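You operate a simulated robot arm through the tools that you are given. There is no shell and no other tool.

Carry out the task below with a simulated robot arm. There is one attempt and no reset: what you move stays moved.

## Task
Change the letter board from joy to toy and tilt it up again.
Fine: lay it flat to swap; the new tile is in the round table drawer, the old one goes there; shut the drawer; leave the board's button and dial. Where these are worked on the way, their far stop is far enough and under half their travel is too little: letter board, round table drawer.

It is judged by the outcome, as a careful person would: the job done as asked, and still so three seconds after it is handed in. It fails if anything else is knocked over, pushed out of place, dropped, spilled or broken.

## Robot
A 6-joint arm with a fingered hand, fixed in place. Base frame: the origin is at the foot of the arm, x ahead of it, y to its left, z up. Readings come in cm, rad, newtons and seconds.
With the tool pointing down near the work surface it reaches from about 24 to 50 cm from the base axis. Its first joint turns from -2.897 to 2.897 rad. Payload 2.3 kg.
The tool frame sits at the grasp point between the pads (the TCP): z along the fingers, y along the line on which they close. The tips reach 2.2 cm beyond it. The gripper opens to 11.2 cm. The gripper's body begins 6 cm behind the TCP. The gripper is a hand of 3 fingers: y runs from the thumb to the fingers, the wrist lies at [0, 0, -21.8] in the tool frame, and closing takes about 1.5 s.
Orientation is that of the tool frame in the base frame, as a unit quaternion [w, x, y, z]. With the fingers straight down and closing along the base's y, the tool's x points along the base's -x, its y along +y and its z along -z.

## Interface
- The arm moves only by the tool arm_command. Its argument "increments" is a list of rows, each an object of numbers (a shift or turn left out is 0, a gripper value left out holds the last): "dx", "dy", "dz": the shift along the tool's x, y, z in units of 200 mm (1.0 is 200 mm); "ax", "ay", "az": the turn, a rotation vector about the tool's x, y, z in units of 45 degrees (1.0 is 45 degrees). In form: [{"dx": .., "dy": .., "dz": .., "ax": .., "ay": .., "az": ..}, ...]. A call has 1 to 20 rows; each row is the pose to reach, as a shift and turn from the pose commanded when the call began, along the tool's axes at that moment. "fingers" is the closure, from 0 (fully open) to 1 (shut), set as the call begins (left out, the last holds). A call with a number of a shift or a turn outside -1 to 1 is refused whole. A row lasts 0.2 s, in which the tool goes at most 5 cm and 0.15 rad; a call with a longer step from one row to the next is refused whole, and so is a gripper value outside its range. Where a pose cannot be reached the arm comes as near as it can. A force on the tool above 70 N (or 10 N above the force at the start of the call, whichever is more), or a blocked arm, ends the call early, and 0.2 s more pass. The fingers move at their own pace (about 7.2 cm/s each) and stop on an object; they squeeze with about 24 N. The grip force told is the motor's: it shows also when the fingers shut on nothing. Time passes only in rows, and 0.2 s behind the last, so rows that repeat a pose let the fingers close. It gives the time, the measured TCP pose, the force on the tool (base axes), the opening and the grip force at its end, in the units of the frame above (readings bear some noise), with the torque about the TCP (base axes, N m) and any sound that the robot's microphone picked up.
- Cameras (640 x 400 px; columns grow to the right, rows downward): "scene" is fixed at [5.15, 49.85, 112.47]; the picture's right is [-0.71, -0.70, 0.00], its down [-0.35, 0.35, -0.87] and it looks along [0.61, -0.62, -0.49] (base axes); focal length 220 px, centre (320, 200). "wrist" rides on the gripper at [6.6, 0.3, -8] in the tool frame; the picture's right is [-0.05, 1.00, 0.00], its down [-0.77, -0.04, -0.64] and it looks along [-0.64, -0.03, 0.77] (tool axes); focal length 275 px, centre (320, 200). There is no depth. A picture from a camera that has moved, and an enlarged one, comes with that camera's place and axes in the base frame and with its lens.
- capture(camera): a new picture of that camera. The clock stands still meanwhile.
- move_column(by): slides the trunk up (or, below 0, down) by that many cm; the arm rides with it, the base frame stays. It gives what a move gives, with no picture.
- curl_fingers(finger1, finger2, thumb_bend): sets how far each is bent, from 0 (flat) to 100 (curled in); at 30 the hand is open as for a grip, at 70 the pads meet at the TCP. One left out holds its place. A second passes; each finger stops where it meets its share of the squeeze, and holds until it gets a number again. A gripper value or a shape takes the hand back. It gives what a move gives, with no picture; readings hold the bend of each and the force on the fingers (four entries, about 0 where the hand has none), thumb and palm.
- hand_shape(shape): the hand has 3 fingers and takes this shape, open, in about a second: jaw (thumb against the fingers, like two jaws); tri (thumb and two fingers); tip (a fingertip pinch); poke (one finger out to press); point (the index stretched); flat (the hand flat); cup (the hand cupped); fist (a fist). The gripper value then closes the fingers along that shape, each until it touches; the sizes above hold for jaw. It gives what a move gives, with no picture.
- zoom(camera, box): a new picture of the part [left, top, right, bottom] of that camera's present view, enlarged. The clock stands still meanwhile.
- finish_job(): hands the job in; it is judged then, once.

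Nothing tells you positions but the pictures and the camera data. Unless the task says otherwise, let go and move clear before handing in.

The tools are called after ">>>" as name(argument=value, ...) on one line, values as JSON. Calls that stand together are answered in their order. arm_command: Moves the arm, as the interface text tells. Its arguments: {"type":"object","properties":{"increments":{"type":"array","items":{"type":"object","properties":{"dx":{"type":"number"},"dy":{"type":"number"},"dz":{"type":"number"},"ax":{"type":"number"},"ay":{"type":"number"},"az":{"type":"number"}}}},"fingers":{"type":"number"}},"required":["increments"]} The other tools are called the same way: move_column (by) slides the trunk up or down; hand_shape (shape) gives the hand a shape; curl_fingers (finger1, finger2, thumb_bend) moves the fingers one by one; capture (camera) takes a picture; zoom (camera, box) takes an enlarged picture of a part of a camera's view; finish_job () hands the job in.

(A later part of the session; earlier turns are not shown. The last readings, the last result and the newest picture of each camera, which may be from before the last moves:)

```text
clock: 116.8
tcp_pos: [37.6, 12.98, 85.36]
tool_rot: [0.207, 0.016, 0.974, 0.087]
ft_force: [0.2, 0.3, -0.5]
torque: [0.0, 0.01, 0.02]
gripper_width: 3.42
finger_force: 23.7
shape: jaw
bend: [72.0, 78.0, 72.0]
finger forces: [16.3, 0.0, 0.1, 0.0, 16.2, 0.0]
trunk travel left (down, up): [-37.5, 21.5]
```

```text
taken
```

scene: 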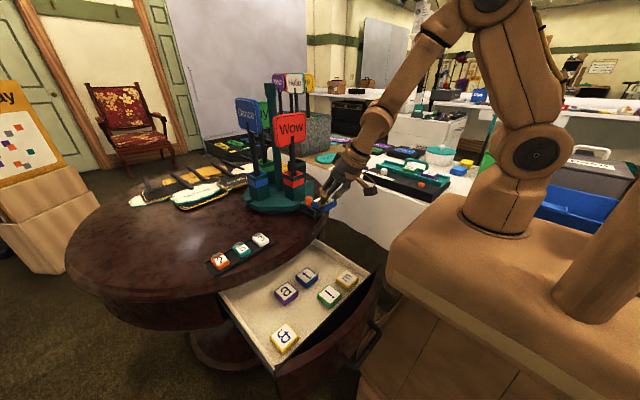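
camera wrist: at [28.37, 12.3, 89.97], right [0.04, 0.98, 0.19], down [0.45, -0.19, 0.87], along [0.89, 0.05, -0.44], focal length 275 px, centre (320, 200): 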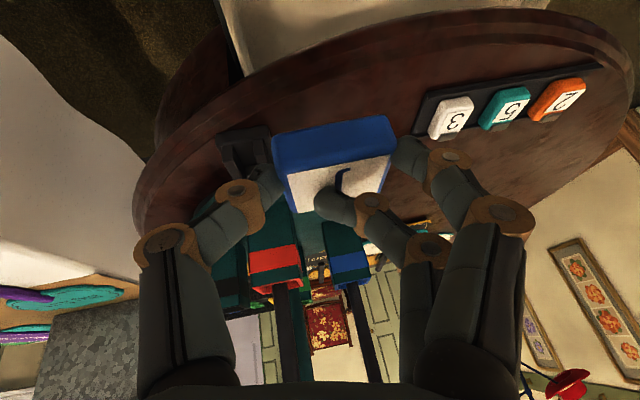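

>>> move_column(by=-15)

>>> zoom(camera="scene", box=[250, 200, 400, 310])

>>> capture(camera="wrist")

```text
clock: 118.5
tcp_pos: [37.56, 12.88, 70.26]
tool_rot: [0.207, 0.015, 0.974, 0.087]
ft_force: [1.1, -0.2, -0.4]
torque: [0.01, 0.03, 0.02]
gripper_width: 3.4
finger_force: 24.1
shape: jaw
bend: [72.0, 78.0, 72.0]
finger forces: [16.2, 0.1, 0.0, 0.1, 16.3, 0.0]
trunk travel left (down, up): [-22.5, 36.5]
```

```text
3.64 times, centred on (325, 255) of scene
camera zoom: at [5.15, 49.85, 112.47], right [-0.71, -0.7, 0.0], down [-0.35, 0.35, -0.87], along [0.61, -0.62, -0.49], focal length 800 px, centre (302, 0)
```

zoom: 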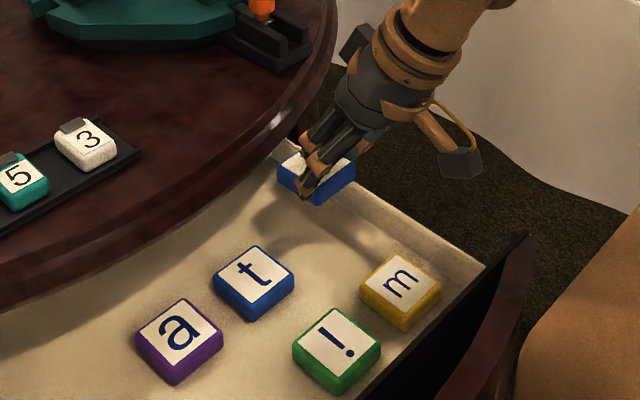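

```text
taken
camera wrist: at [28.36, 12.3, 74.98], right [0.04, 0.98, 0.19], down [0.45, -0.19, 0.87], along [0.89, 0.05, -0.45], focal length 275 px, centre (320, 200)
```

wrist: 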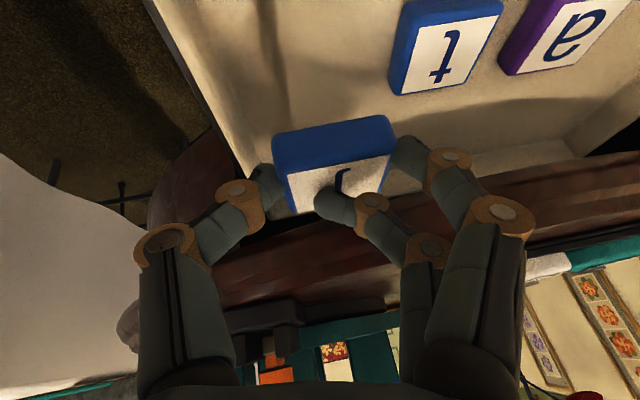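

The "j" is over the back-right area of the drawer and level. I'll lower it vertically most of the way.

>>> arm_command(increments=[{"dx": 0.02, "dy": 0.0, "dz": 0.05}, {"dx": 0.045, "dy": -0.01, "dz": 0.1}, {"dx": 0.07, "dy": -0.02, "dz": 0.15}, {"dx": 0.09, "dy": -0.025, "dz": 0.2}, {"dx": 0.11, "dy": -0.03, "dz": 0.25}, {"dx": 0.11, "dy": -0.03, "dz": 0.25}])

>>> zoom(camera="scene", box=[270, 220, 380, 300])

```text
clock: 119.9
tcp_pos: [37.72, 13.3, 64.9]
tool_rot: [0.207, 0.015, 0.974, 0.087]
ft_force: [-0.2, 0.3, -1.0]
torque: [-0.02, 0.01, 0.01]
gripper_width: 3.4
finger_force: 23.6
shape: jaw
bend: [72.0, 78.0, 72.0]
finger forces: [16.3, 0.0, 0.1, 0.0, 16.3, 0.1]
out of reach, approached as far as the arm can: row 2
trunk travel left (down, up): [-22.5, 36.5]
```

```text
5.00 times, centred on (325, 260) of scene
camera zoom: at [5.15, 49.85, 112.47], right [-0.71, -0.7, 0.0], down [-0.35, 0.35, -0.87], along [0.61, -0.62, -0.49], focal length 1100 px, centre (295, -100)
```

zoom: 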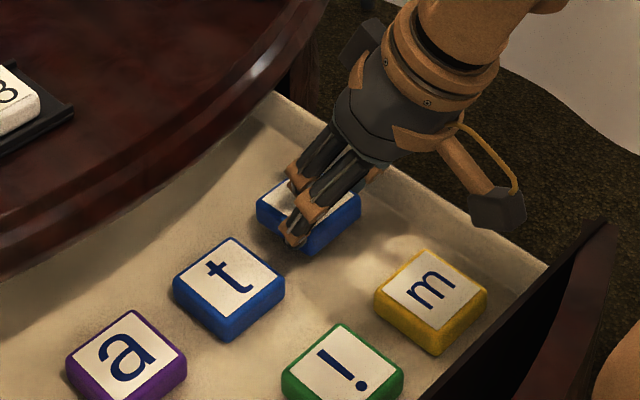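

>>> arm_command(increments=[{"dx": 0.008, "dy": -0.0035, "dz": 0.018}, {"dx": 0.016, "dy": -0.007, "dz": 0.036}, {"dx": 0.024, "dy": -0.0105, "dz": 0.054}, {"dx": 0.024, "dy": -0.0105, "dz": 0.054}])

>>> zoom(camera="scene", box=[300, 235, 360, 275])

```text
clock: 120.9
tcp_pos: [37.45, 13.51, 63.71]
tool_rot: [0.21, 0.013, 0.974, 0.087]
ft_force: [1.0, 9.5, 26.6]
torque: [-1.05, 0.08, -0.03]
gripper_width: 3.46
finger_force: 24.5
shape: jaw
bend: [71.0, 79.0, 71.0]
finger forces: [17.6, 4.8, 0.1, 0.1, 45.0, 0.0]
trunk travel left (down, up): [-22.5, 36.5]
```

```text
10.00 times, centred on (330, 255) of scene
camera zoom: at [5.15, 49.85, 112.47], right [-0.71, -0.7, 0.0], down [-0.35, 0.35, -0.87], along [0.61, -0.62, -0.49], focal length 2201 px, centre (220, -350)
```

zoom: 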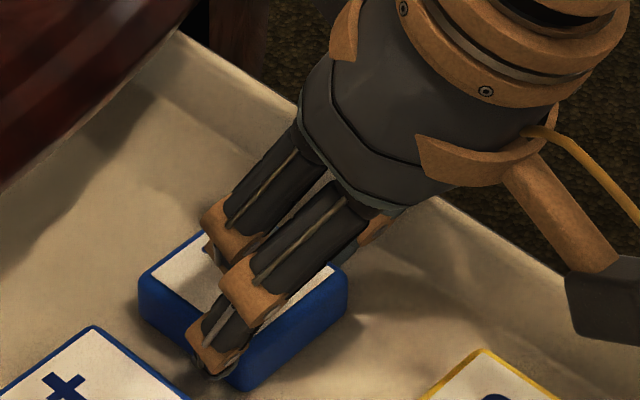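

Contact with the drawer floor. I'll ease up slightly and open the fingers.

>>> arm_command(increments=[{"dx": -0.004, "dy": 0.002, "dz": -0.009}, {"dx": -0.006, "dy": 0.0026, "dz": -0.0135}, {"dx": -0.006, "dy": 0.0026, "dz": -0.0135}])

>>> arm_command(increments=[{"dz": 0}, {"dz": 0}, {"dz": 0}, {"dz": 0}], fingers=0.5)

>>> zoom(camera="scene", box=[300, 235, 360, 275])

>>> capture(camera="wrist")

```text
clock: 121.7
tcp_pos: [37.54, 13.33, 63.97]
tool_rot: [0.206, 0.016, 0.975, 0.086]
ft_force: [-0.7, 2.2, 1.3]
torque: [0.0, 0.0, -0.01]
gripper_width: 3.45
finger_force: 24.2
shape: jaw
bend: [71.0, 78.0, 71.0]
finger forces: [16.5, 2.4, 0.1, 0.0, 18.5, 0.1]
trunk travel left (down, up): [-22.5, 36.5]
```

```text
clock: 122.7
tcp_pos: [37.49, 13.47, 64.07]
tool_rot: [0.207, 0.014, 0.974, 0.087]
ft_force: [1.6, 15.9, 12.0]
torque: [-0.46, 0.08, -0.05]
gripper_width: 4.65
finger_force: 0.1
shape: jaw
bend: [72.0, 73.0, 70.0]
finger forces: [0.6, 0.1, 0.1, 0.1, 20.5, 0.0]
trunk travel left (down, up): [-22.5, 36.5]
```

```text
10.00 times, centred on (330, 255) of scene
camera zoom: at [5.15, 49.85, 112.47], right [-0.71, -0.7, 0.0], down [-0.35, 0.35, -0.87], along [0.61, -0.62, -0.49], focal length 2201 px, centre (220, -350)
```

zoom: 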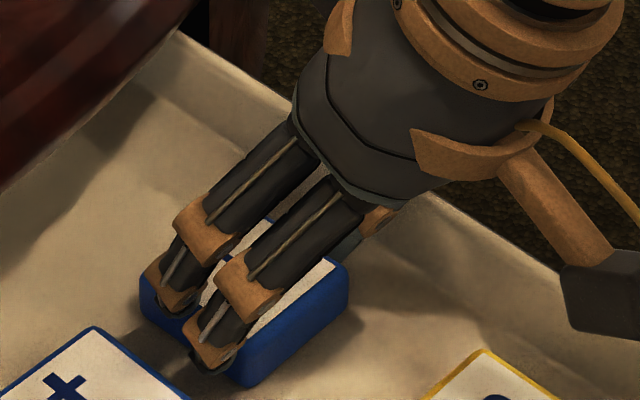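

```text
taken
camera wrist: at [28.34, 12.9, 68.7], right [0.03, 0.98, 0.19], down [0.45, -0.19, 0.88], along [0.89, 0.06, -0.44], focal length 275 px, centre (320, 200)
```

wrist: 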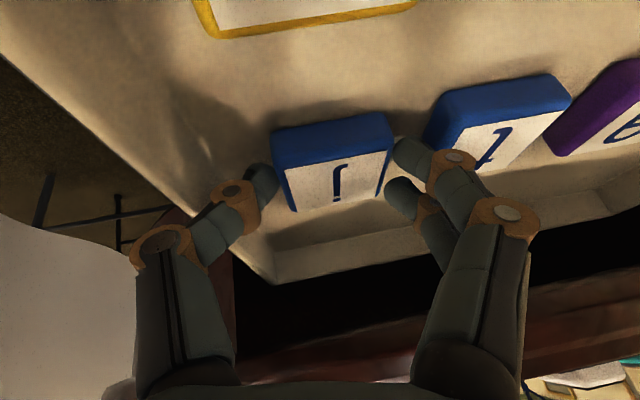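

The tile is released and flat; the thumb touches the drawer wall lightly. I'll relax that and rise straight up.

>>> arm_command(increments=[{"dx": -0.006, "dy": 0.006, "dz": -0.01}, {"dx": -0.02, "dy": 0.015, "dz": -0.04}, {"dx": -0.05, "dy": 0.03, "dz": -0.1}, {"dx": -0.09, "dy": 0.045, "dz": -0.19}, {"dx": -0.14, "dy": 0.062, "dz": -0.31}, {"dx": -0.2, "dy": 0.088, "dz": -0.45}, {"dx": -0.2, "dy": 0.088, "dz": -0.45}], fingers=0.58)

>>> zoom(camera="scene", box=[260, 210, 380, 310])

```text
clock: 124.3
tcp_pos: [37.28, 13.51, 74.1]
tool_rot: [0.207, 0.016, 0.974, 0.086]
ft_force: [0.7, 0.4, 0.7]
torque: [-0.02, -0.01, -0.03]
gripper_width: 4.72
finger_force: 0.0
shape: jaw
bend: [73.0, 73.0, 70.0]
finger forces: [0.0, 0.1, 0.0, 0.0, 0.0, 0.0]
out of reach, approached as far as the arm can: row 5
trunk travel left (down, up): [-22.5, 36.5]
```

```text
4.00 times, centred on (320, 260) of scene
camera zoom: at [5.15, 49.85, 112.47], right [-0.71, -0.7, 0.0], down [-0.35, 0.35, -0.87], along [0.61, -0.62, -0.49], focal length 880 px, centre (320, -40)
```

zoom: 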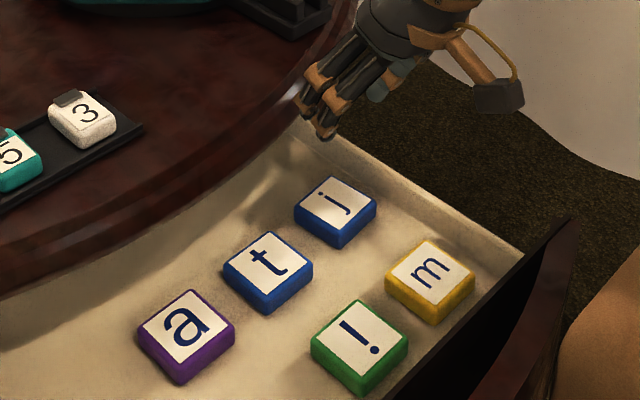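

The "j" now lies in the drawer. I'll move over the "t" with a gentler 20° lean and no sideways lean, opening the fingers for it.

>>> arm_command(increments=[{"dx": 0.0, "dy": 0.05, "dz": 0.0, "ax": 0.03, "ay": 0.01, "az": -0.005}, {"dx": 0.01, "dy": 0.12, "dz": 0.03, "ax": 0.077, "ay": 0.028, "az": -0.013}, {"dx": 0.03, "dy": 0.2, "dz": 0.07, "ax": 0.13, "ay": 0.047, "az": -0.022}, {"dx": 0.05, "dy": 0.28, "dz": 0.11, "ax": 0.18, "ay": 0.065, "az": -0.031}, {"dx": 0.061, "dy": 0.343, "dz": 0.151, "ax": 0.231, "ay": 0.083, "az": -0.04}, {"dx": 0.061, "dy": 0.343, "dz": 0.151, "ax": 0.231, "ay": 0.083, "az": -0.04}], fingers=0.42)

>>> capture(camera="wrist")

>>> zoom(camera="scene", box=[260, 210, 380, 310])

```text
clock: 125.7
tcp_pos: [37.58, 20.63, 72.07]
tool_rot: [0.173, 0.016, 0.985, -0.006]
ft_force: [0.0, -0.6, -0.9]
torque: [-0.01, -0.01, 0.02]
gripper_width: 6.43
finger_force: 0.1
shape: jaw
bend: [72.0, 72.0, 70.0]
finger forces: [0.0, 0.0, 0.0, 0.0, 0.0, 0.1]
trunk travel left (down, up): [-22.5, 36.5]
```

```text
taken
camera wrist: at [28.79, 21.26, 77.3], right [0.08, 1.0, 0.01], down [0.51, -0.05, 0.86], along [0.86, -0.06, -0.51], focal length 275 px, centre (320, 200)
```

wrist: 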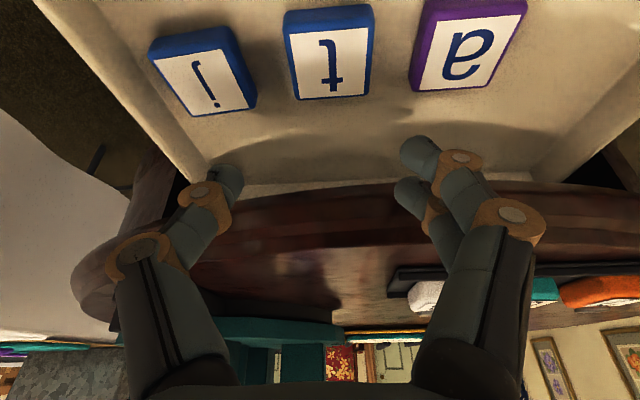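

```text
4.00 times, centred on (320, 260) of scene
camera zoom: at [5.15, 49.85, 112.47], right [-0.71, -0.7, 0.0], down [-0.35, 0.35, -0.87], along [0.61, -0.62, -0.49], focal length 880 px, centre (320, -40)
```

zoom: 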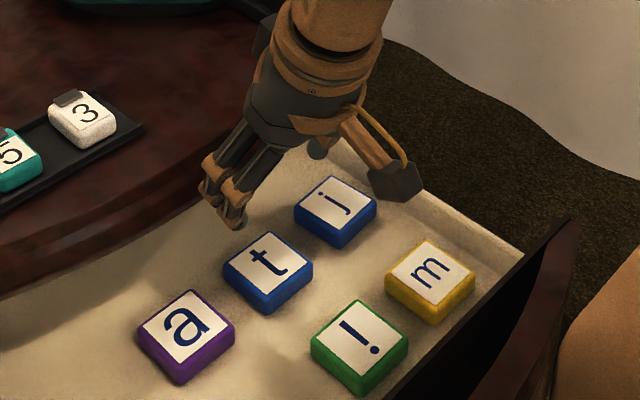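

>>> zoom(camera="wrist", box=[220, 0, 460, 150])

```text
2.67 times, centred on (340, 75) of wrist
camera zoom: at [28.79, 21.26, 77.3], right [0.08, 1.0, 0.01], down [0.51, -0.05, 0.86], along [0.86, -0.06, -0.51], focal length 734 px, centre (267, 533)
```

zoom: 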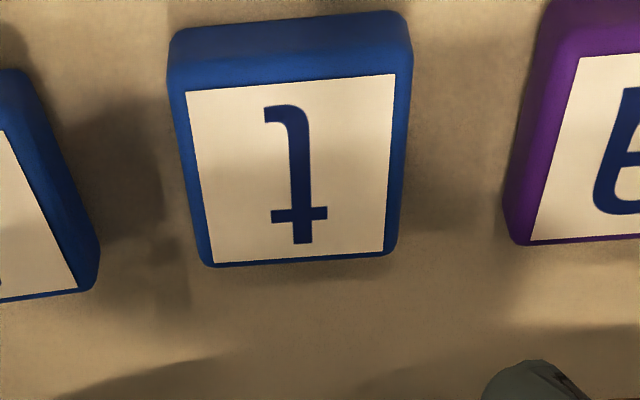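

The "t" centre is at (38.5, 21.3), with its neighbours about 2.4 cm away on each side. I'll narrow the opening a little and lower toward it.

>>> arm_command(increments=[{"dx": 0.015, "dy": 0.012, "dz": 0.05}, {"dx": 0.035, "dy": 0.024, "dz": 0.1}, {"dx": 0.055, "dy": 0.036, "dz": 0.16}, {"dx": 0.075, "dy": 0.036, "dz": 0.22}, {"dx": 0.095, "dy": 0.036, "dz": 0.28}, {"dx": 0.095, "dy": 0.036, "dz": 0.28}], fingers=0.5)

>>> capture(camera="wrist")

>>> zoom(camera="scene", box=[270, 230, 360, 300])

```text
clock: 127.1
tcp_pos: [37.73, 21.4, 66.09]
tool_rot: [0.175, 0.017, 0.984, -0.005]
ft_force: [-0.7, -0.5, 0.3]
torque: [0.01, -0.03, -0.02]
gripper_width: 5.66
finger_force: 0.0
shape: jaw
bend: [72.0, 72.0, 70.0]
finger forces: [0.0, 0.1, 0.0, 0.0, 0.0, 0.0]
trunk travel left (down, up): [-22.5, 36.5]
```

```text
taken
camera wrist: at [28.93, 21.92, 71.33], right [0.08, 1.0, 0.01], down [0.5, -0.05, 0.86], along [0.86, -0.06, -0.51], focal length 275 px, centre (320, 200)
```

wrist: 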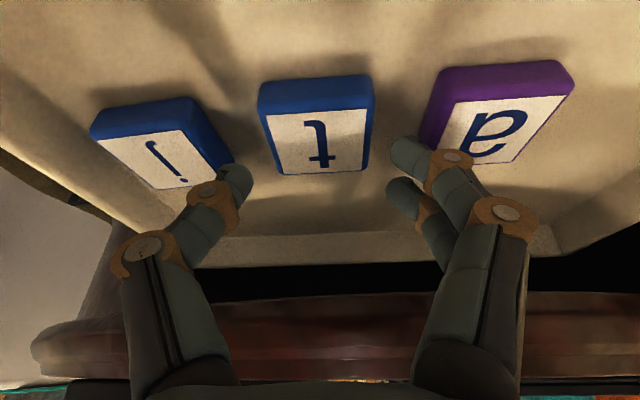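

```text
5.71 times, centred on (315, 265) of scene
camera zoom: at [5.15, 49.85, 112.47], right [-0.71, -0.7, 0.0], down [-0.35, 0.35, -0.87], along [0.61, -0.62, -0.49], focal length 1258 px, centre (349, -171)
```

zoom: 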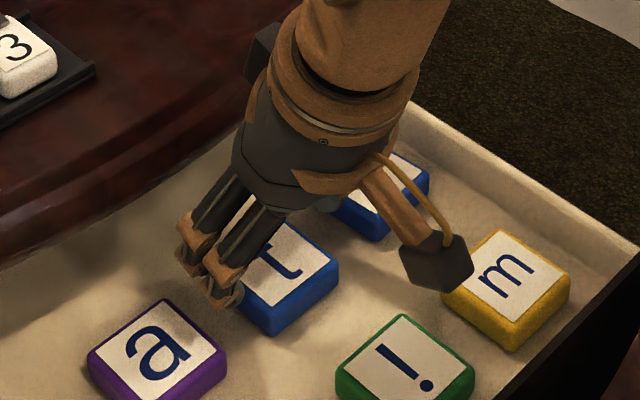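

Well centred. Lowering the last 2 cm.

>>> arm_command(increments=[{"dx": 0.01, "dz": 0.028}, {"dx": 0.02, "dz": 0.056}, {"dx": 0.028, "dz": 0.08}, {"dx": 0.035, "dz": 0.097}, {"dx": 0.035, "dz": 0.097}])

>>> zoom(camera="scene", box=[270, 230, 360, 300])

```text
clock: 128.3
tcp_pos: [37.81, 21.38, 63.96]
tool_rot: [0.173, 0.016, 0.985, -0.005]
ft_force: [-0.9, -0.5, -0.5]
torque: [-0.01, -0.04, -0.01]
gripper_width: 5.66
finger_force: 0.0
shape: jaw
bend: [72.0, 72.0, 70.0]
finger forces: [0.0, 0.0, 0.0, 0.0, 0.1, 0.1]
trunk travel left (down, up): [-22.5, 36.5]
```

```text
5.71 times, centred on (315, 265) of scene
camera zoom: at [5.15, 49.85, 112.47], right [-0.71, -0.7, 0.0], down [-0.35, 0.35, -0.87], along [0.61, -0.62, -0.49], focal length 1258 px, centre (349, -171)
```

zoom: 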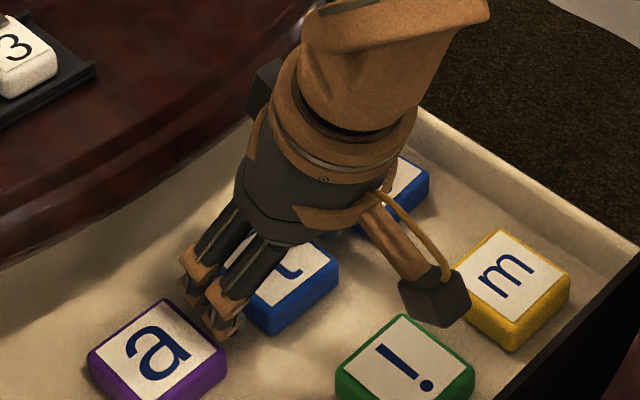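

>>> arm_command(increments=[{"dx": 0.003, "dz": 0.008}, {"dx": 0.006, "dz": 0.016}, {"dx": 0.006, "dz": 0.016}])

>>> arm_command(increments=[{"dz": 0}, {"dz": 0}, {"dz": 0}, {"dz": 0}, {"dz": 0}, {"dz": 0}], fingers=1.0)

>>> capture(camera="wrist")

```text
clock: 129.1
tcp_pos: [37.73, 21.22, 63.67]
tool_rot: [0.174, 0.015, 0.985, -0.004]
ft_force: [0.8, -0.6, 1.0]
torque: [0.06, 0.02, 0.02]
gripper_width: 5.64
finger_force: 0.2
shape: jaw
bend: [73.0, 72.0, 70.0]
finger forces: [1.1, 0.1, 0.0, 0.0, 0.0, 0.0]
trunk travel left (down, up): [-22.5, 36.5]
```

```text
clock: 130.5
tcp_pos: [37.72, 21.34, 63.61]
tool_rot: [0.174, 0.016, 0.985, -0.005]
ft_force: [0.2, 0.3, -0.7]
torque: [-0.01, -0.01, -0.04]
gripper_width: 4.23
finger_force: 24.1
shape: jaw
bend: [74.0, 73.0, 70.0]
finger forces: [9.9, 12.1, 0.0, 0.0, 21.9, 0.0]
trunk travel left (down, up): [-22.5, 36.5]
```

```text
taken
camera wrist: at [28.96, 21.91, 68.91], right [0.08, 1.0, 0.01], down [0.5, -0.05, 0.86], along [0.86, -0.06, -0.51], focal length 275 px, centre (320, 200)
```

wrist: 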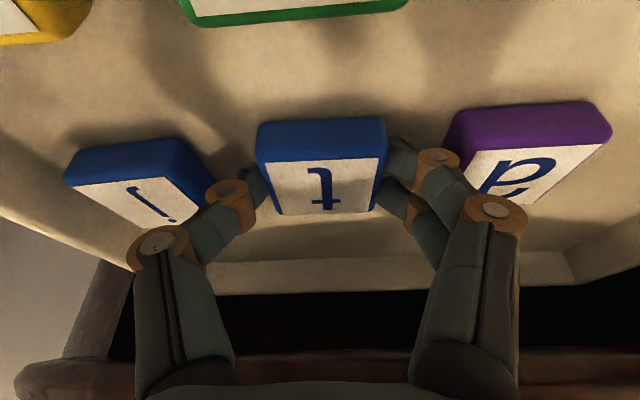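

The "t" is gripped by both fingers and the thumb. Lifting it straight up, gently.

>>> arm_command(increments=[{"dx": -0.01, "dz": -0.028}, {"dx": -0.027, "dz": -0.075}, {"dx": -0.048, "dz": -0.132}, {"dx": -0.07, "dz": -0.192}, {"dx": -0.092, "dz": -0.254}, {"dx": -0.116, "dz": -0.32}, {"dx": -0.14, "dz": -0.386}, {"dx": -0.163, "dz": -0.45}, {"dx": -0.184, "dz": -0.51}, {"dx": -0.205, "dz": -0.565}, {"dx": -0.205, "dz": -0.565}])

>>> capture(camera="wrist")

>>> zoom(camera="scene", box=[260, 190, 380, 300])

```text
clock: 132.9
tcp_pos: [37.7, 21.29, 75.54]
tool_rot: [0.174, 0.015, 0.985, -0.005]
ft_force: [0.7, -0.5, 0.1]
torque: [-0.02, 0.02, -0.01]
gripper_width: 4.21
finger_force: 24.1
shape: jaw
bend: [74.0, 73.0, 70.0]
finger forces: [9.7, 12.1, 0.0, 0.1, 21.9, 0.0]
trunk travel left (down, up): [-22.5, 36.5]
```

```text
taken
camera wrist: at [28.93, 21.87, 80.84], right [0.08, 1.0, 0.01], down [0.51, -0.05, 0.86], along [0.86, -0.06, -0.51], focal length 275 px, centre (320, 200)
```

wrist: 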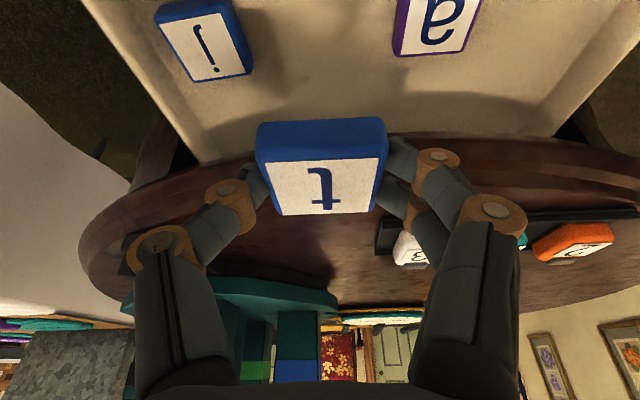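

```text
3.64 times, centred on (320, 245) of scene
camera zoom: at [5.15, 49.85, 112.47], right [-0.71, -0.7, 0.0], down [-0.35, 0.35, -0.87], along [0.61, -0.62, -0.49], focal length 800 px, centre (320, 36)
```

zoom: 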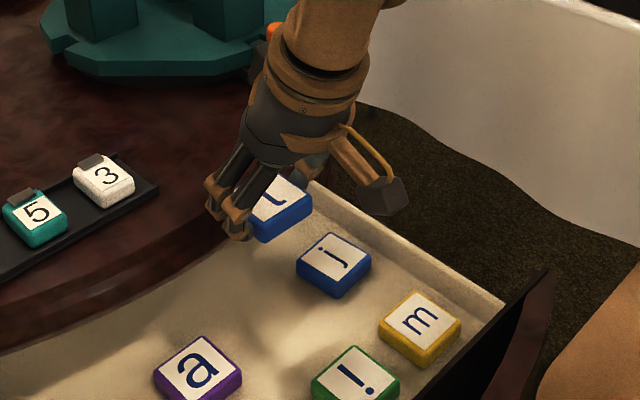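

>>> zoom(camera="wrist", box=[220, 90, 420, 240])

```text
2.67 times, centred on (320, 165) of wrist
camera zoom: at [28.93, 21.87, 80.84], right [0.08, 1.0, 0.01], down [0.51, -0.05, 0.86], along [0.86, -0.06, -0.51], focal length 734 px, centre (320, 293)
```

zoom: 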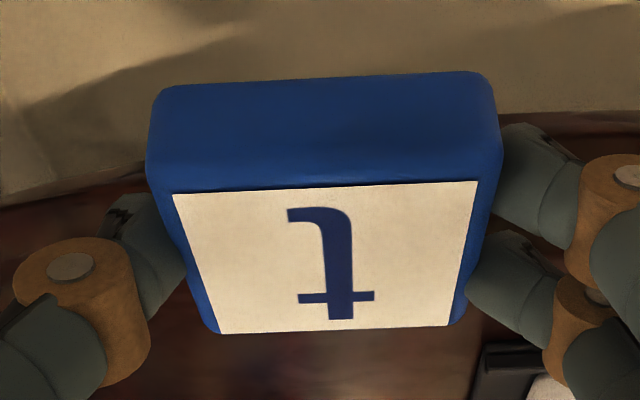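

The "t" is secure and level in the hand. I'll raise the trunk and carry it around to the board, turning it −90° on the way, slowly.

>>> move_column(by=15)

>>> arm_command(increments=[{"dx": 0.02, "dy": -0.06, "dz": -0.02}, {"dx": 0.05, "dy": -0.16, "dz": -0.04}, {"dx": 0.09, "dy": -0.28, "dz": -0.07}, {"dx": 0.13, "dy": -0.4, "dz": -0.1}, {"dx": 0.17, "dy": -0.52, "dz": -0.13}, {"dx": 0.2, "dy": -0.64, "dz": -0.16}, {"dx": 0.22, "dy": -0.76, "dz": -0.18}, {"dx": 0.24, "dy": -0.87, "dz": -0.2}, {"dx": 0.25, "dy": -0.95, "dz": -0.2}, {"dx": 0.25, "dy": -0.95, "dz": -0.2}])

```text
clock: 134.7
tcp_pos: [37.8, 21.2, 90.57]
tool_rot: [0.173, 0.015, 0.985, -0.004]
ft_force: [0.2, 0.5, -0.1]
torque: [0.03, 0.02, -0.02]
gripper_width: 4.25
finger_force: 23.9
shape: jaw
bend: [74.0, 73.0, 70.0]
finger forces: [9.8, 12.2, 0.0, 0.1, 21.8, 0.0]
trunk travel left (down, up): [-37.5, 21.5]
```

```text
clock: 136.9
tcp_pos: [31.15, 2.47, 92.76]
tool_rot: [0.174, 0.015, 0.985, -0.005]
ft_force: [-0.4, -0.5, -0.2]
torque: [0.03, -0.01, 0.01]
gripper_width: 4.2
finger_force: 24.2
shape: jaw
bend: [74.0, 73.0, 70.0]
finger forces: [9.8, 12.1, 0.0, 0.0, 21.9, 0.1]
trunk travel left (down, up): [-37.5, 21.5]
```

>>> arm_command(increments=[{"dx": -0.02, "dy": -0.06}, {"dx": -0.05, "dy": -0.16, "dz": -0.005}, {"dx": -0.09, "dy": -0.28, "dz": -0.01}, {"dx": -0.13, "dy": -0.4, "dz": -0.015}, {"dx": -0.17, "dy": -0.52, "dz": -0.02}, {"dx": -0.21, "dy": -0.64, "dz": -0.025}, {"dx": -0.243, "dy": -0.77, "dz": -0.03}, {"dx": -0.243, "dy": -0.77, "dz": -0.03}])

>>> arm_command(increments=[{"ax": 0.034, "ay": 0.001, "az": 0.094}, {"ax": 0.075, "ay": 0.001, "az": 0.207}, {"ax": 0.119, "ay": 0.002, "az": 0.329}, {"ax": 0.164, "ay": 0.003, "az": 0.452}, {"ax": 0.208, "ay": 0.004, "az": 0.574}, {"ax": 0.252, "ay": 0.004, "az": 0.696}, {"ax": 0.297, "ay": 0.005, "az": 0.819}, {"ax": 0.341, "ay": 0.006, "az": 0.941}, {"ax": 0.341, "ay": 0.006, "az": 0.941}])

>>> arm_command(increments=[{"ax": 0.034, "ay": 0.001, "az": 0.094}, {"ax": 0.075, "ay": 0.001, "az": 0.207}, {"ax": 0.119, "ay": 0.002, "az": 0.329}, {"ax": 0.164, "ay": 0.003, "az": 0.452}, {"ax": 0.208, "ay": 0.004, "az": 0.574}, {"ax": 0.252, "ay": 0.004, "az": 0.696}, {"ax": 0.297, "ay": 0.005, "az": 0.819}, {"ax": 0.341, "ay": 0.006, "az": 0.941}, {"ax": 0.341, "ay": 0.006, "az": 0.941}])

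>>> capture(camera="wrist")

```text
clock: 138.7
tcp_pos: [35.05, -13.02, 94.81]
tool_rot: [0.174, 0.016, 0.985, -0.005]
ft_force: [0.2, -0.3, 0.0]
torque: [0.0, -0.01, 0.0]
gripper_width: 4.16
finger_force: 24.3
shape: jaw
bend: [74.0, 73.0, 70.0]
finger forces: [9.7, 12.1, 0.0, 0.0, 21.9, 0.0]
trunk travel left (down, up): [-37.5, 21.5]
```

```text
clock: 140.7
tcp_pos: [34.76, -13.0, 94.92]
tool_rot: [0.158, 0.392, 0.903, -0.07]
ft_force: [-0.1, -1.0, -1.0]
torque: [-0.01, -0.01, 0.01]
gripper_width: 4.19
finger_force: 24.2
shape: jaw
bend: [74.0, 73.0, 70.0]
finger forces: [9.8, 12.1, 0.0, 0.0, 22.0, 0.0]
trunk travel left (down, up): [-37.5, 21.5]
```

```text
clock: 142.7
tcp_pos: [34.91, -13.09, 94.92]
tool_rot: [0.119, 0.709, 0.684, -0.125]
ft_force: [-0.4, -0.3, 0.1]
torque: [-0.01, 0.0, 0.0]
gripper_width: 4.2
finger_force: 23.9
shape: jaw
bend: [74.0, 73.0, 70.0]
finger forces: [9.9, 12.1, 0.0, 0.1, 22.1, 0.0]
trunk travel left (down, up): [-37.5, 21.5]
```

```text
taken
camera wrist: at [35.71, -4.1, 100.25], right [1.0, -0.08, 0.01], down [-0.05, -0.51, 0.86], along [-0.06, -0.86, -0.51], focal length 275 px, centre (320, 200)
```

wrist: 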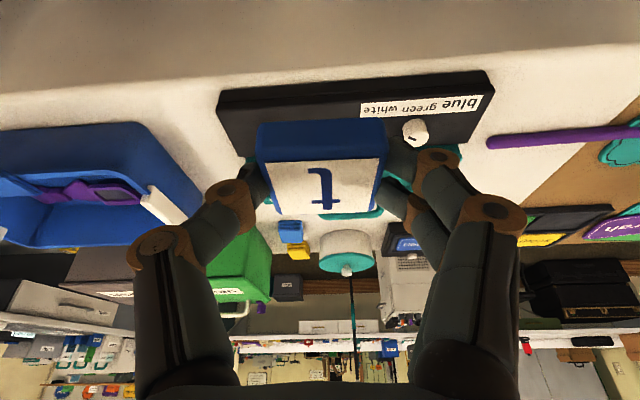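

The "t" now has the right heading. I'll apply the reaching lean and a small yaw correction while moving toward the slot.

>>> arm_command(increments=[{"dx": -0.04, "dy": 0.03, "dz": 0.02, "ax": -0.02, "ay": -0.01, "az": 0.0}, {"dx": -0.11, "dy": 0.08, "dz": 0.06, "ax": -0.05, "ay": -0.02, "az": 0.001}, {"dx": -0.19, "dy": 0.13, "dz": 0.11, "ax": -0.085, "ay": -0.035, "az": 0.002}, {"dx": -0.28, "dy": 0.19, "dz": 0.17, "ax": -0.12, "ay": -0.05, "az": 0.003}, {"dx": -0.37, "dy": 0.26, "dz": 0.23, "ax": -0.155, "ay": -0.065, "az": 0.004}, {"dx": -0.46, "dy": 0.32, "dz": 0.29, "ax": -0.19, "ay": -0.082, "az": 0.005}, {"dx": -0.545, "dy": 0.379, "dz": 0.35, "ax": -0.235, "ay": -0.103, "az": 0.005}, {"dx": -0.545, "dy": 0.379, "dz": 0.35, "ax": -0.235, "ay": -0.103, "az": 0.005}])

>>> capture(camera="wrist")

>>> zoom(camera="scene", box=[350, 120, 450, 190])

```text
clock: 144.5
tcp_pos: [42.01, -25.87, 92.27]
tool_rot: [0.211, 0.689, 0.687, -0.09]
ft_force: [-0.6, 0.0, 0.3]
torque: [-0.03, 0.0, -0.01]
gripper_width: 4.23
finger_force: 24.0
shape: jaw
bend: [74.0, 73.0, 70.0]
finger forces: [9.9, 12.1, 0.0, 0.1, 21.9, 0.0]
trunk travel left (down, up): [-37.5, 21.5]
```

```text
taken
camera wrist: at [41.39, -16.57, 96.79], right [0.98, -0.01, 0.19], down [-0.17, -0.44, 0.88], along [0.07, -0.9, -0.43], focal length 275 px, centre (320, 200)
```

wrist: 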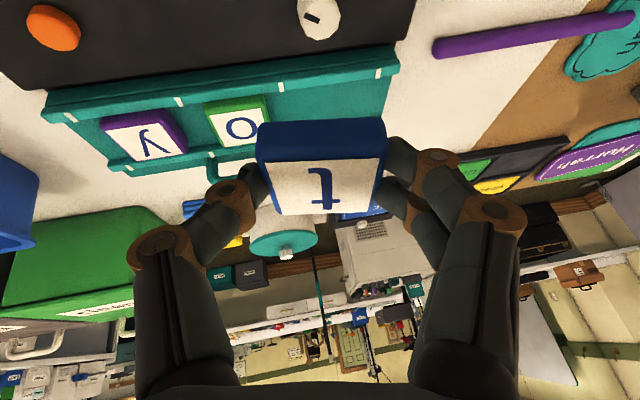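

```text
5.71 times, centred on (400, 155) of scene
camera zoom: at [5.15, 49.85, 112.47], right [-0.71, -0.7, 0.0], down [-0.35, 0.35, -0.87], along [0.61, -0.62, -0.49], focal length 1258 px, centre (-137, 457)
```

zoom: 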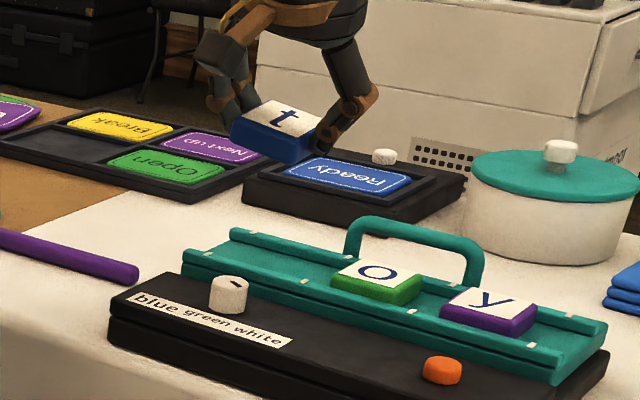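

>>> zoom(camera="wrist", box=[80, 20, 420, 200])

```text
1.88 times, centred on (250, 110) of wrist
camera zoom: at [41.39, -16.57, 96.79], right [0.98, -0.01, 0.19], down [-0.17, -0.44, 0.88], along [0.07, -0.9, -0.43], focal length 518 px, centre (452, 369)
```

zoom: 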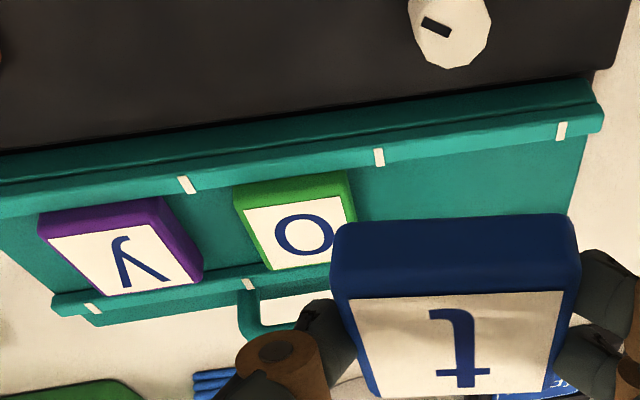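

Slot markers put the slot centre at about (45.3, −34.5). I'll hover the tile 4 cm above it.

>>> arm_command(increments=[{"dx": -0.02, "dy": 0.01, "dz": 0.05}, {"dx": -0.05, "dy": 0.02, "dz": 0.13}, {"dx": -0.09, "dy": 0.03, "dz": 0.22}, {"dx": -0.13, "dy": 0.045, "dz": 0.32}, {"dx": -0.17, "dy": 0.058, "dz": 0.42}, {"dx": -0.2, "dy": 0.069, "dz": 0.512}, {"dx": -0.2, "dy": 0.069, "dz": 0.512}])

>>> capture(camera="wrist")

>>> zoom(camera="scene", box=[365, 130, 445, 190])

```text
clock: 146.1
tcp_pos: [45.09, -33.85, 84.74]
tool_rot: [0.211, 0.69, 0.687, -0.09]
ft_force: [-0.3, -0.3, -0.2]
torque: [0.0, 0.02, -0.03]
gripper_width: 4.17
finger_force: 24.3
shape: jaw
bend: [74.0, 73.0, 70.0]
finger forces: [9.8, 11.9, 0.0, 0.0, 21.9, 0.0]
trunk travel left (down, up): [-37.5, 21.5]
```

```text
taken
camera wrist: at [44.34, -24.49, 89.31], right [0.98, -0.01, 0.19], down [-0.17, -0.44, 0.88], along [0.07, -0.9, -0.43], focal length 275 px, centre (320, 200)
```

wrist: 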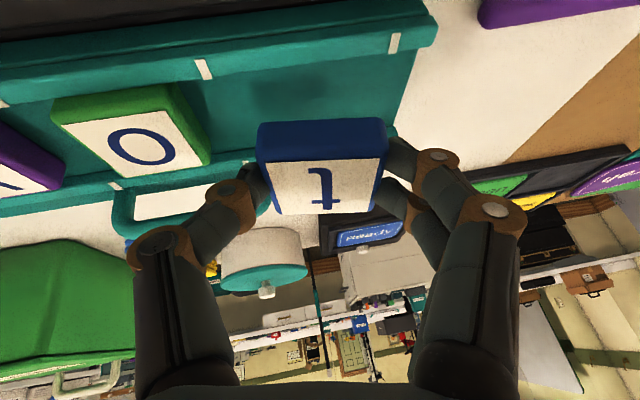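

```text
6.67 times, centred on (405, 160) of scene
camera zoom: at [5.15, 49.85, 112.47], right [-0.71, -0.7, 0.0], down [-0.35, 0.35, -0.87], along [0.61, -0.62, -0.49], focal length 1467 px, centre (-247, 467)
```

zoom: 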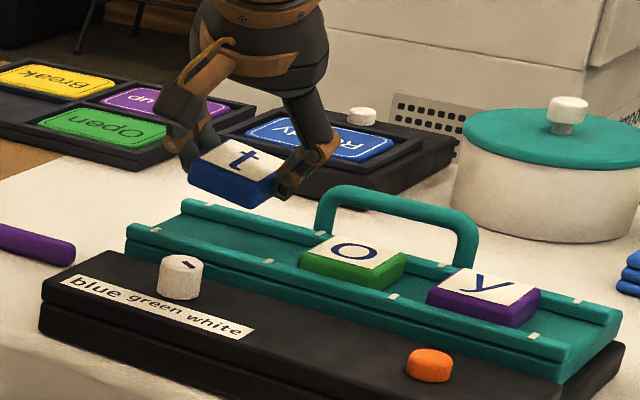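

The tile hovers centred over the empty slot, lined up with "o" and "y". Lowering vertically.

>>> arm_command(increments=[{"dx": 0.01, "dy": -0.007, "dz": 0.022}, {"dx": 0.022, "dy": -0.013, "dz": 0.048}, {"dx": 0.034, "dy": -0.019, "dz": 0.074}, {"dx": 0.046, "dy": -0.025, "dz": 0.1}, {"dx": 0.0556, "dy": -0.03, "dz": 0.119}, {"dx": 0.0556, "dy": -0.03, "dz": 0.119}])

>>> zoom(camera="scene", box=[370, 135, 430, 175])

>>> capture(camera="wrist")

```text
clock: 147.5
tcp_pos: [44.79, -33.8, 82.03]
tool_rot: [0.21, 0.69, 0.687, -0.089]
ft_force: [0.2, -0.1, 2.3]
torque: [-0.02, 0.02, -0.02]
gripper_width: 4.2
finger_force: 24.4
shape: jaw
bend: [74.0, 73.0, 70.0]
finger forces: [10.5, 12.5, 0.0, 0.0, 22.1, 0.0]
trunk travel left (down, up): [-37.5, 21.5]
```

```text
10.00 times, centred on (400, 155) of scene
camera zoom: at [5.15, 49.85, 112.47], right [-0.71, -0.7, 0.0], down [-0.35, 0.35, -0.87], along [0.61, -0.62, -0.49], focal length 2201 px, centre (-480, 650)
```

zoom: 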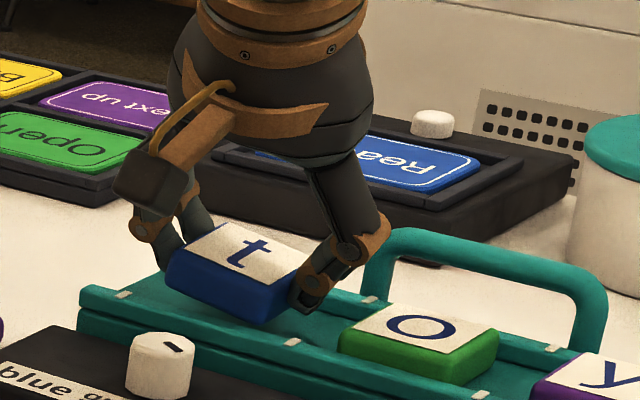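

```text
taken
camera wrist: at [44.16, -24.41, 86.63], right [0.98, -0.01, 0.19], down [-0.17, -0.44, 0.88], along [0.07, -0.9, -0.43], focal length 275 px, centre (320, 200)
```

wrist: 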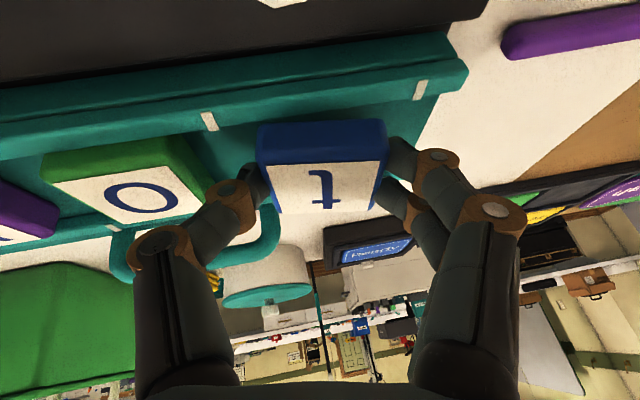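

>>> arm_command(increments=[{"dx": 0.004, "dy": -0.0017, "dz": 0.009}, {"dx": 0.008, "dy": -0.0033, "dz": 0.018}, {"dx": 0.008, "dy": -0.0033, "dz": 0.018}])

>>> zoom(camera="wrist", box=[180, 60, 480, 240])

```text
clock: 148.3
tcp_pos: [44.8, -33.77, 81.74]
tool_rot: [0.211, 0.69, 0.687, -0.089]
ft_force: [0.6, -2.5, 8.1]
torque: [0.03, 0.1, 0.03]
gripper_width: 4.23
finger_force: 24.3
shape: jaw
bend: [74.0, 73.0, 71.0]
finger forces: [12.1, 13.1, 0.0, 0.1, 23.4, 0.0]
trunk travel left (down, up): [-37.5, 21.5]
```

```text
2.13 times, centred on (330, 150) of wrist
camera zoom: at [44.12, -24.41, 86.28], right [0.98, -0.01, 0.19], down [-0.17, -0.44, 0.88], along [0.07, -0.9, -0.43], focal length 587 px, centre (299, 307)
```

zoom: 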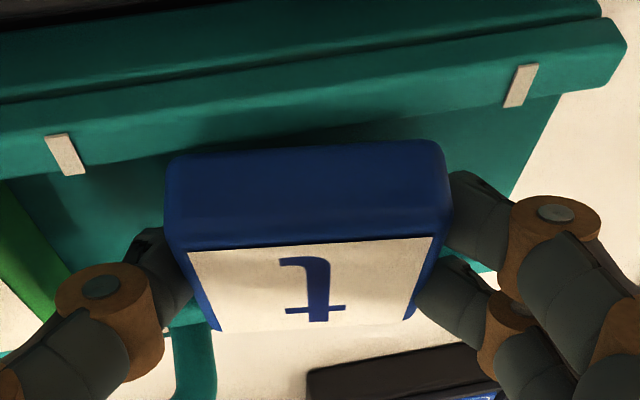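

The tile's front edge seems to sit right on the front rail's inner edge. I'll lift slightly, shift about 3.5 mm toward the back, and lower again.

>>> arm_command(increments=[{"dx": -0.01, "dy": 0.004, "dz": -0.02}, {"dx": -0.026, "dy": 0.0036, "dz": -0.015}, {"dx": -0.026, "dy": 0.0036, "dz": -0.015}])

>>> arm_command(increments=[{"dx": 0.004, "dy": -0.0017, "dz": 0.009}, {"dx": 0.008, "dy": -0.0034, "dz": 0.018}, {"dx": 0.012, "dy": -0.005, "dz": 0.027}, {"dx": 0.012, "dy": -0.005, "dz": 0.027}])

>>> zoom(camera="wrist", box=[180, 60, 480, 240])

```text
clock: 149.1
tcp_pos: [44.92, -33.99, 82.14]
tool_rot: [0.21, 0.69, 0.687, -0.089]
ft_force: [0.5, -0.2, 0.1]
torque: [0.02, -0.01, -0.01]
gripper_width: 4.22
finger_force: 24.0
shape: jaw
bend: [74.0, 73.0, 70.0]
finger forces: [11.6, 12.2, 0.0, 0.0, 23.8, 0.1]
trunk travel left (down, up): [-37.5, 21.5]
```

```text
clock: 150.1
tcp_pos: [44.87, -34.08, 81.56]
tool_rot: [0.211, 0.69, 0.686, -0.09]
ft_force: [-0.8, -1.2, 0.3]
torque: [-0.01, -0.02, -0.02]
gripper_width: 4.23
finger_force: 23.7
shape: jaw
bend: [74.0, 73.0, 70.0]
finger forces: [11.4, 12.2, 0.0, 0.0, 23.9, 0.0]
trunk travel left (down, up): [-37.5, 21.5]
```

```text
2.13 times, centred on (330, 150) of wrist
camera zoom: at [44.22, -24.77, 86.07], right [0.98, -0.01, 0.19], down [-0.17, -0.44, 0.88], along [0.07, -0.9, -0.43], focal length 587 px, centre (299, 307)
```

zoom: 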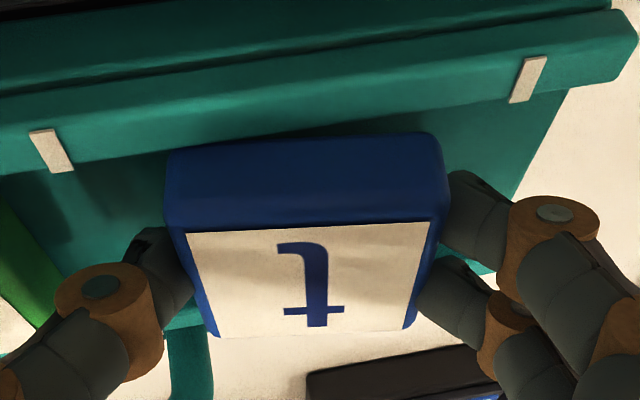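

It now goes lower without touching the rail. Continuing down to the rack floor.

>>> arm_command(increments=[{"dx": 0.004, "dy": -0.0017, "dz": 0.009}, {"dx": 0.008, "dy": -0.0034, "dz": 0.018}, {"dx": 0.01, "dy": -0.0042, "dz": 0.022}, {"dx": 0.01, "dy": -0.0042, "dz": 0.022}])

>>> zoom(camera="scene", box=[370, 135, 430, 175])

```text
clock: 151.1
tcp_pos: [44.9, -34.3, 81.02]
tool_rot: [0.212, 0.69, 0.687, -0.089]
ft_force: [0.3, -4.5, 6.3]
torque: [-0.02, -0.01, -0.07]
gripper_width: 4.22
finger_force: 23.9
shape: jaw
bend: [74.0, 73.0, 71.0]
finger forces: [12.2, 13.0, 0.0, 0.1, 23.4, 0.0]
trunk travel left (down, up): [-37.5, 21.5]
```

```text
10.00 times, centred on (400, 155) of scene
camera zoom: at [5.15, 49.85, 112.47], right [-0.71, -0.7, 0.0], down [-0.35, 0.35, -0.87], along [0.61, -0.62, -0.49], focal length 2201 px, centre (-480, 650)
```

zoom: 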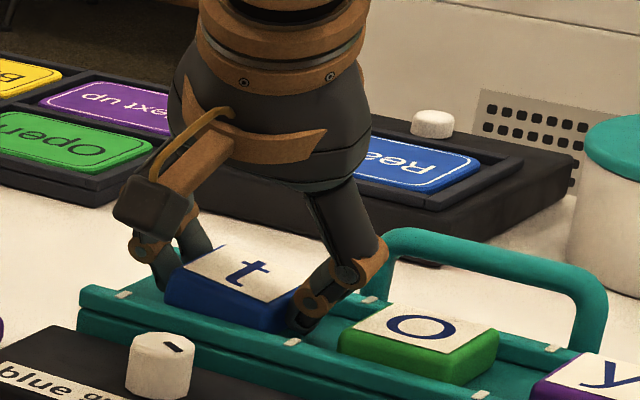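

The tile has reached the rack floor at its lower corner. I'll open the fingers to release it.

>>> arm_command(increments=[{"dz": 0}, {"dz": 0}, {"dz": 0}, {"dz": 0}, {"dz": 0}], fingers=0.5)

>>> zoom(camera="scene", box=[370, 135, 430, 175])

>>> zoom(camera="wrist", box=[180, 60, 480, 240])

```text
clock: 152.3
tcp_pos: [44.87, -34.14, 81.0]
tool_rot: [0.211, 0.69, 0.686, -0.09]
ft_force: [2.0, 1.1, 3.6]
torque: [-0.03, 0.09, -0.01]
gripper_width: 5.24
finger_force: 0.0
shape: jaw
bend: [73.0, 73.0, 71.0]
finger forces: [0.1, 0.1, 0.0, 0.0, 4.1, 0.1]
trunk travel left (down, up): [-37.5, 21.5]
```

```text
10.00 times, centred on (400, 155) of scene
camera zoom: at [5.15, 49.85, 112.47], right [-0.71, -0.7, 0.0], down [-0.35, 0.35, -0.87], along [0.61, -0.62, -0.49], focal length 2201 px, centre (-480, 650)
```

zoom: 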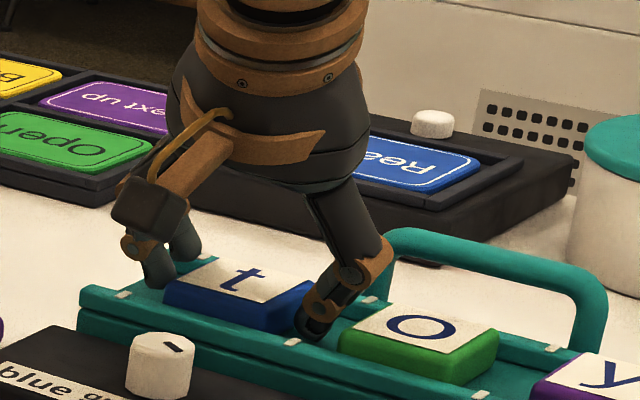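

```text
2.13 times, centred on (330, 150) of wrist
camera zoom: at [44.24, -24.74, 85.52], right [0.98, -0.01, 0.19], down [-0.17, -0.44, 0.88], along [0.07, -0.9, -0.43], focal length 587 px, centre (299, 307)
```

zoom: 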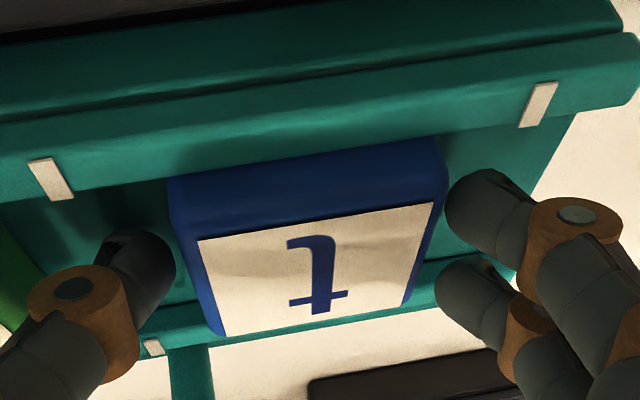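

The "t" lies flat in its slot. I'll rise straight up off it.

>>> arm_command(increments=[{"dx": -0.008, "dy": 0.0034, "dz": -0.018}, {"dx": -0.025, "dy": 0.01, "dz": -0.054}, {"dx": -0.05, "dy": 0.02, "dz": -0.107}, {"dx": -0.083, "dy": 0.034, "dz": -0.179}, {"dx": -0.124, "dy": 0.05, "dz": -0.268}, {"dx": -0.166, "dy": 0.067, "dz": -0.357}, {"dx": -0.166, "dy": 0.067, "dz": -0.357}])

>>> zoom(camera="scene", box=[360, 135, 450, 195])

>>> capture(camera="wrist")

```text
clock: 153.9
tcp_pos: [44.84, -34.23, 89.02]
tool_rot: [0.211, 0.689, 0.687, -0.09]
ft_force: [0.3, 1.0, 0.4]
torque: [0.02, 0.02, -0.04]
gripper_width: 5.54
finger_force: 0.1
shape: jaw
bend: [73.0, 73.0, 70.0]
finger forces: [0.0, 0.1, 0.1, 0.0, 0.0, 0.0]
trunk travel left (down, up): [-37.5, 21.5]
```

```text
6.67 times, centred on (405, 165) of scene
camera zoom: at [5.15, 49.85, 112.47], right [-0.71, -0.7, 0.0], down [-0.35, 0.35, -0.87], along [0.61, -0.62, -0.49], focal length 1467 px, centre (-247, 433)
```

zoom: 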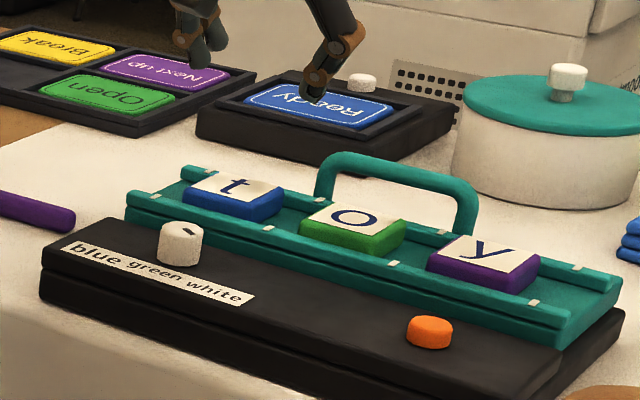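

```text
taken
camera wrist: at [44.25, -24.88, 93.53], right [0.98, -0.01, 0.19], down [-0.17, -0.44, 0.88], along [0.07, -0.9, -0.43], focal length 275 px, centre (320, 200)
```

wrist: 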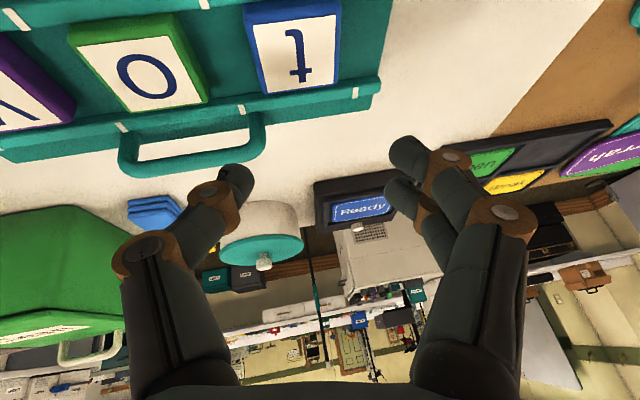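

The board now reads "toy" with the rack flat. Next I'll locate the handle bar to tilt it up again.

>>> zoom(camera="wrist", box=[60, 60, 380, 220])

>>> zoom(camera="scene", box=[395, 145, 445, 180])

```text
2.00 times, centred on (220, 140) of wrist
camera zoom: at [44.25, -24.88, 93.53], right [0.98, -0.01, 0.19], down [-0.17, -0.44, 0.88], along [0.07, -0.9, -0.43], focal length 551 px, centre (520, 320)
```

zoom: 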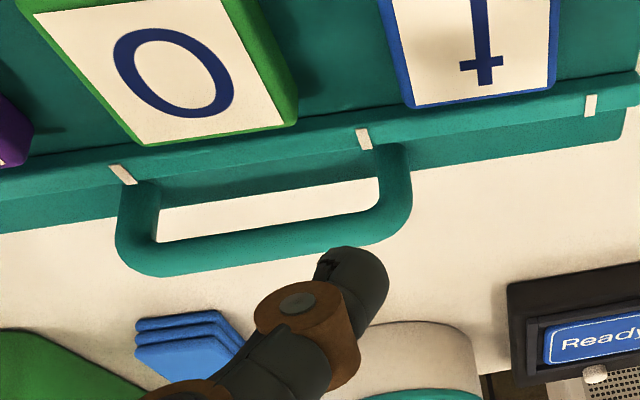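

```text
11.43 times, centred on (420, 162) of scene
camera zoom: at [5.15, 49.85, 112.47], right [-0.71, -0.7, 0.0], down [-0.35, 0.35, -0.87], along [0.61, -0.62, -0.49], focal length 2515 px, centre (-823, 629)
```

zoom: 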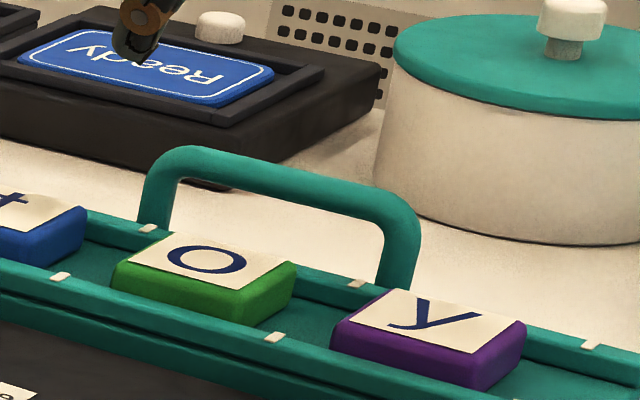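

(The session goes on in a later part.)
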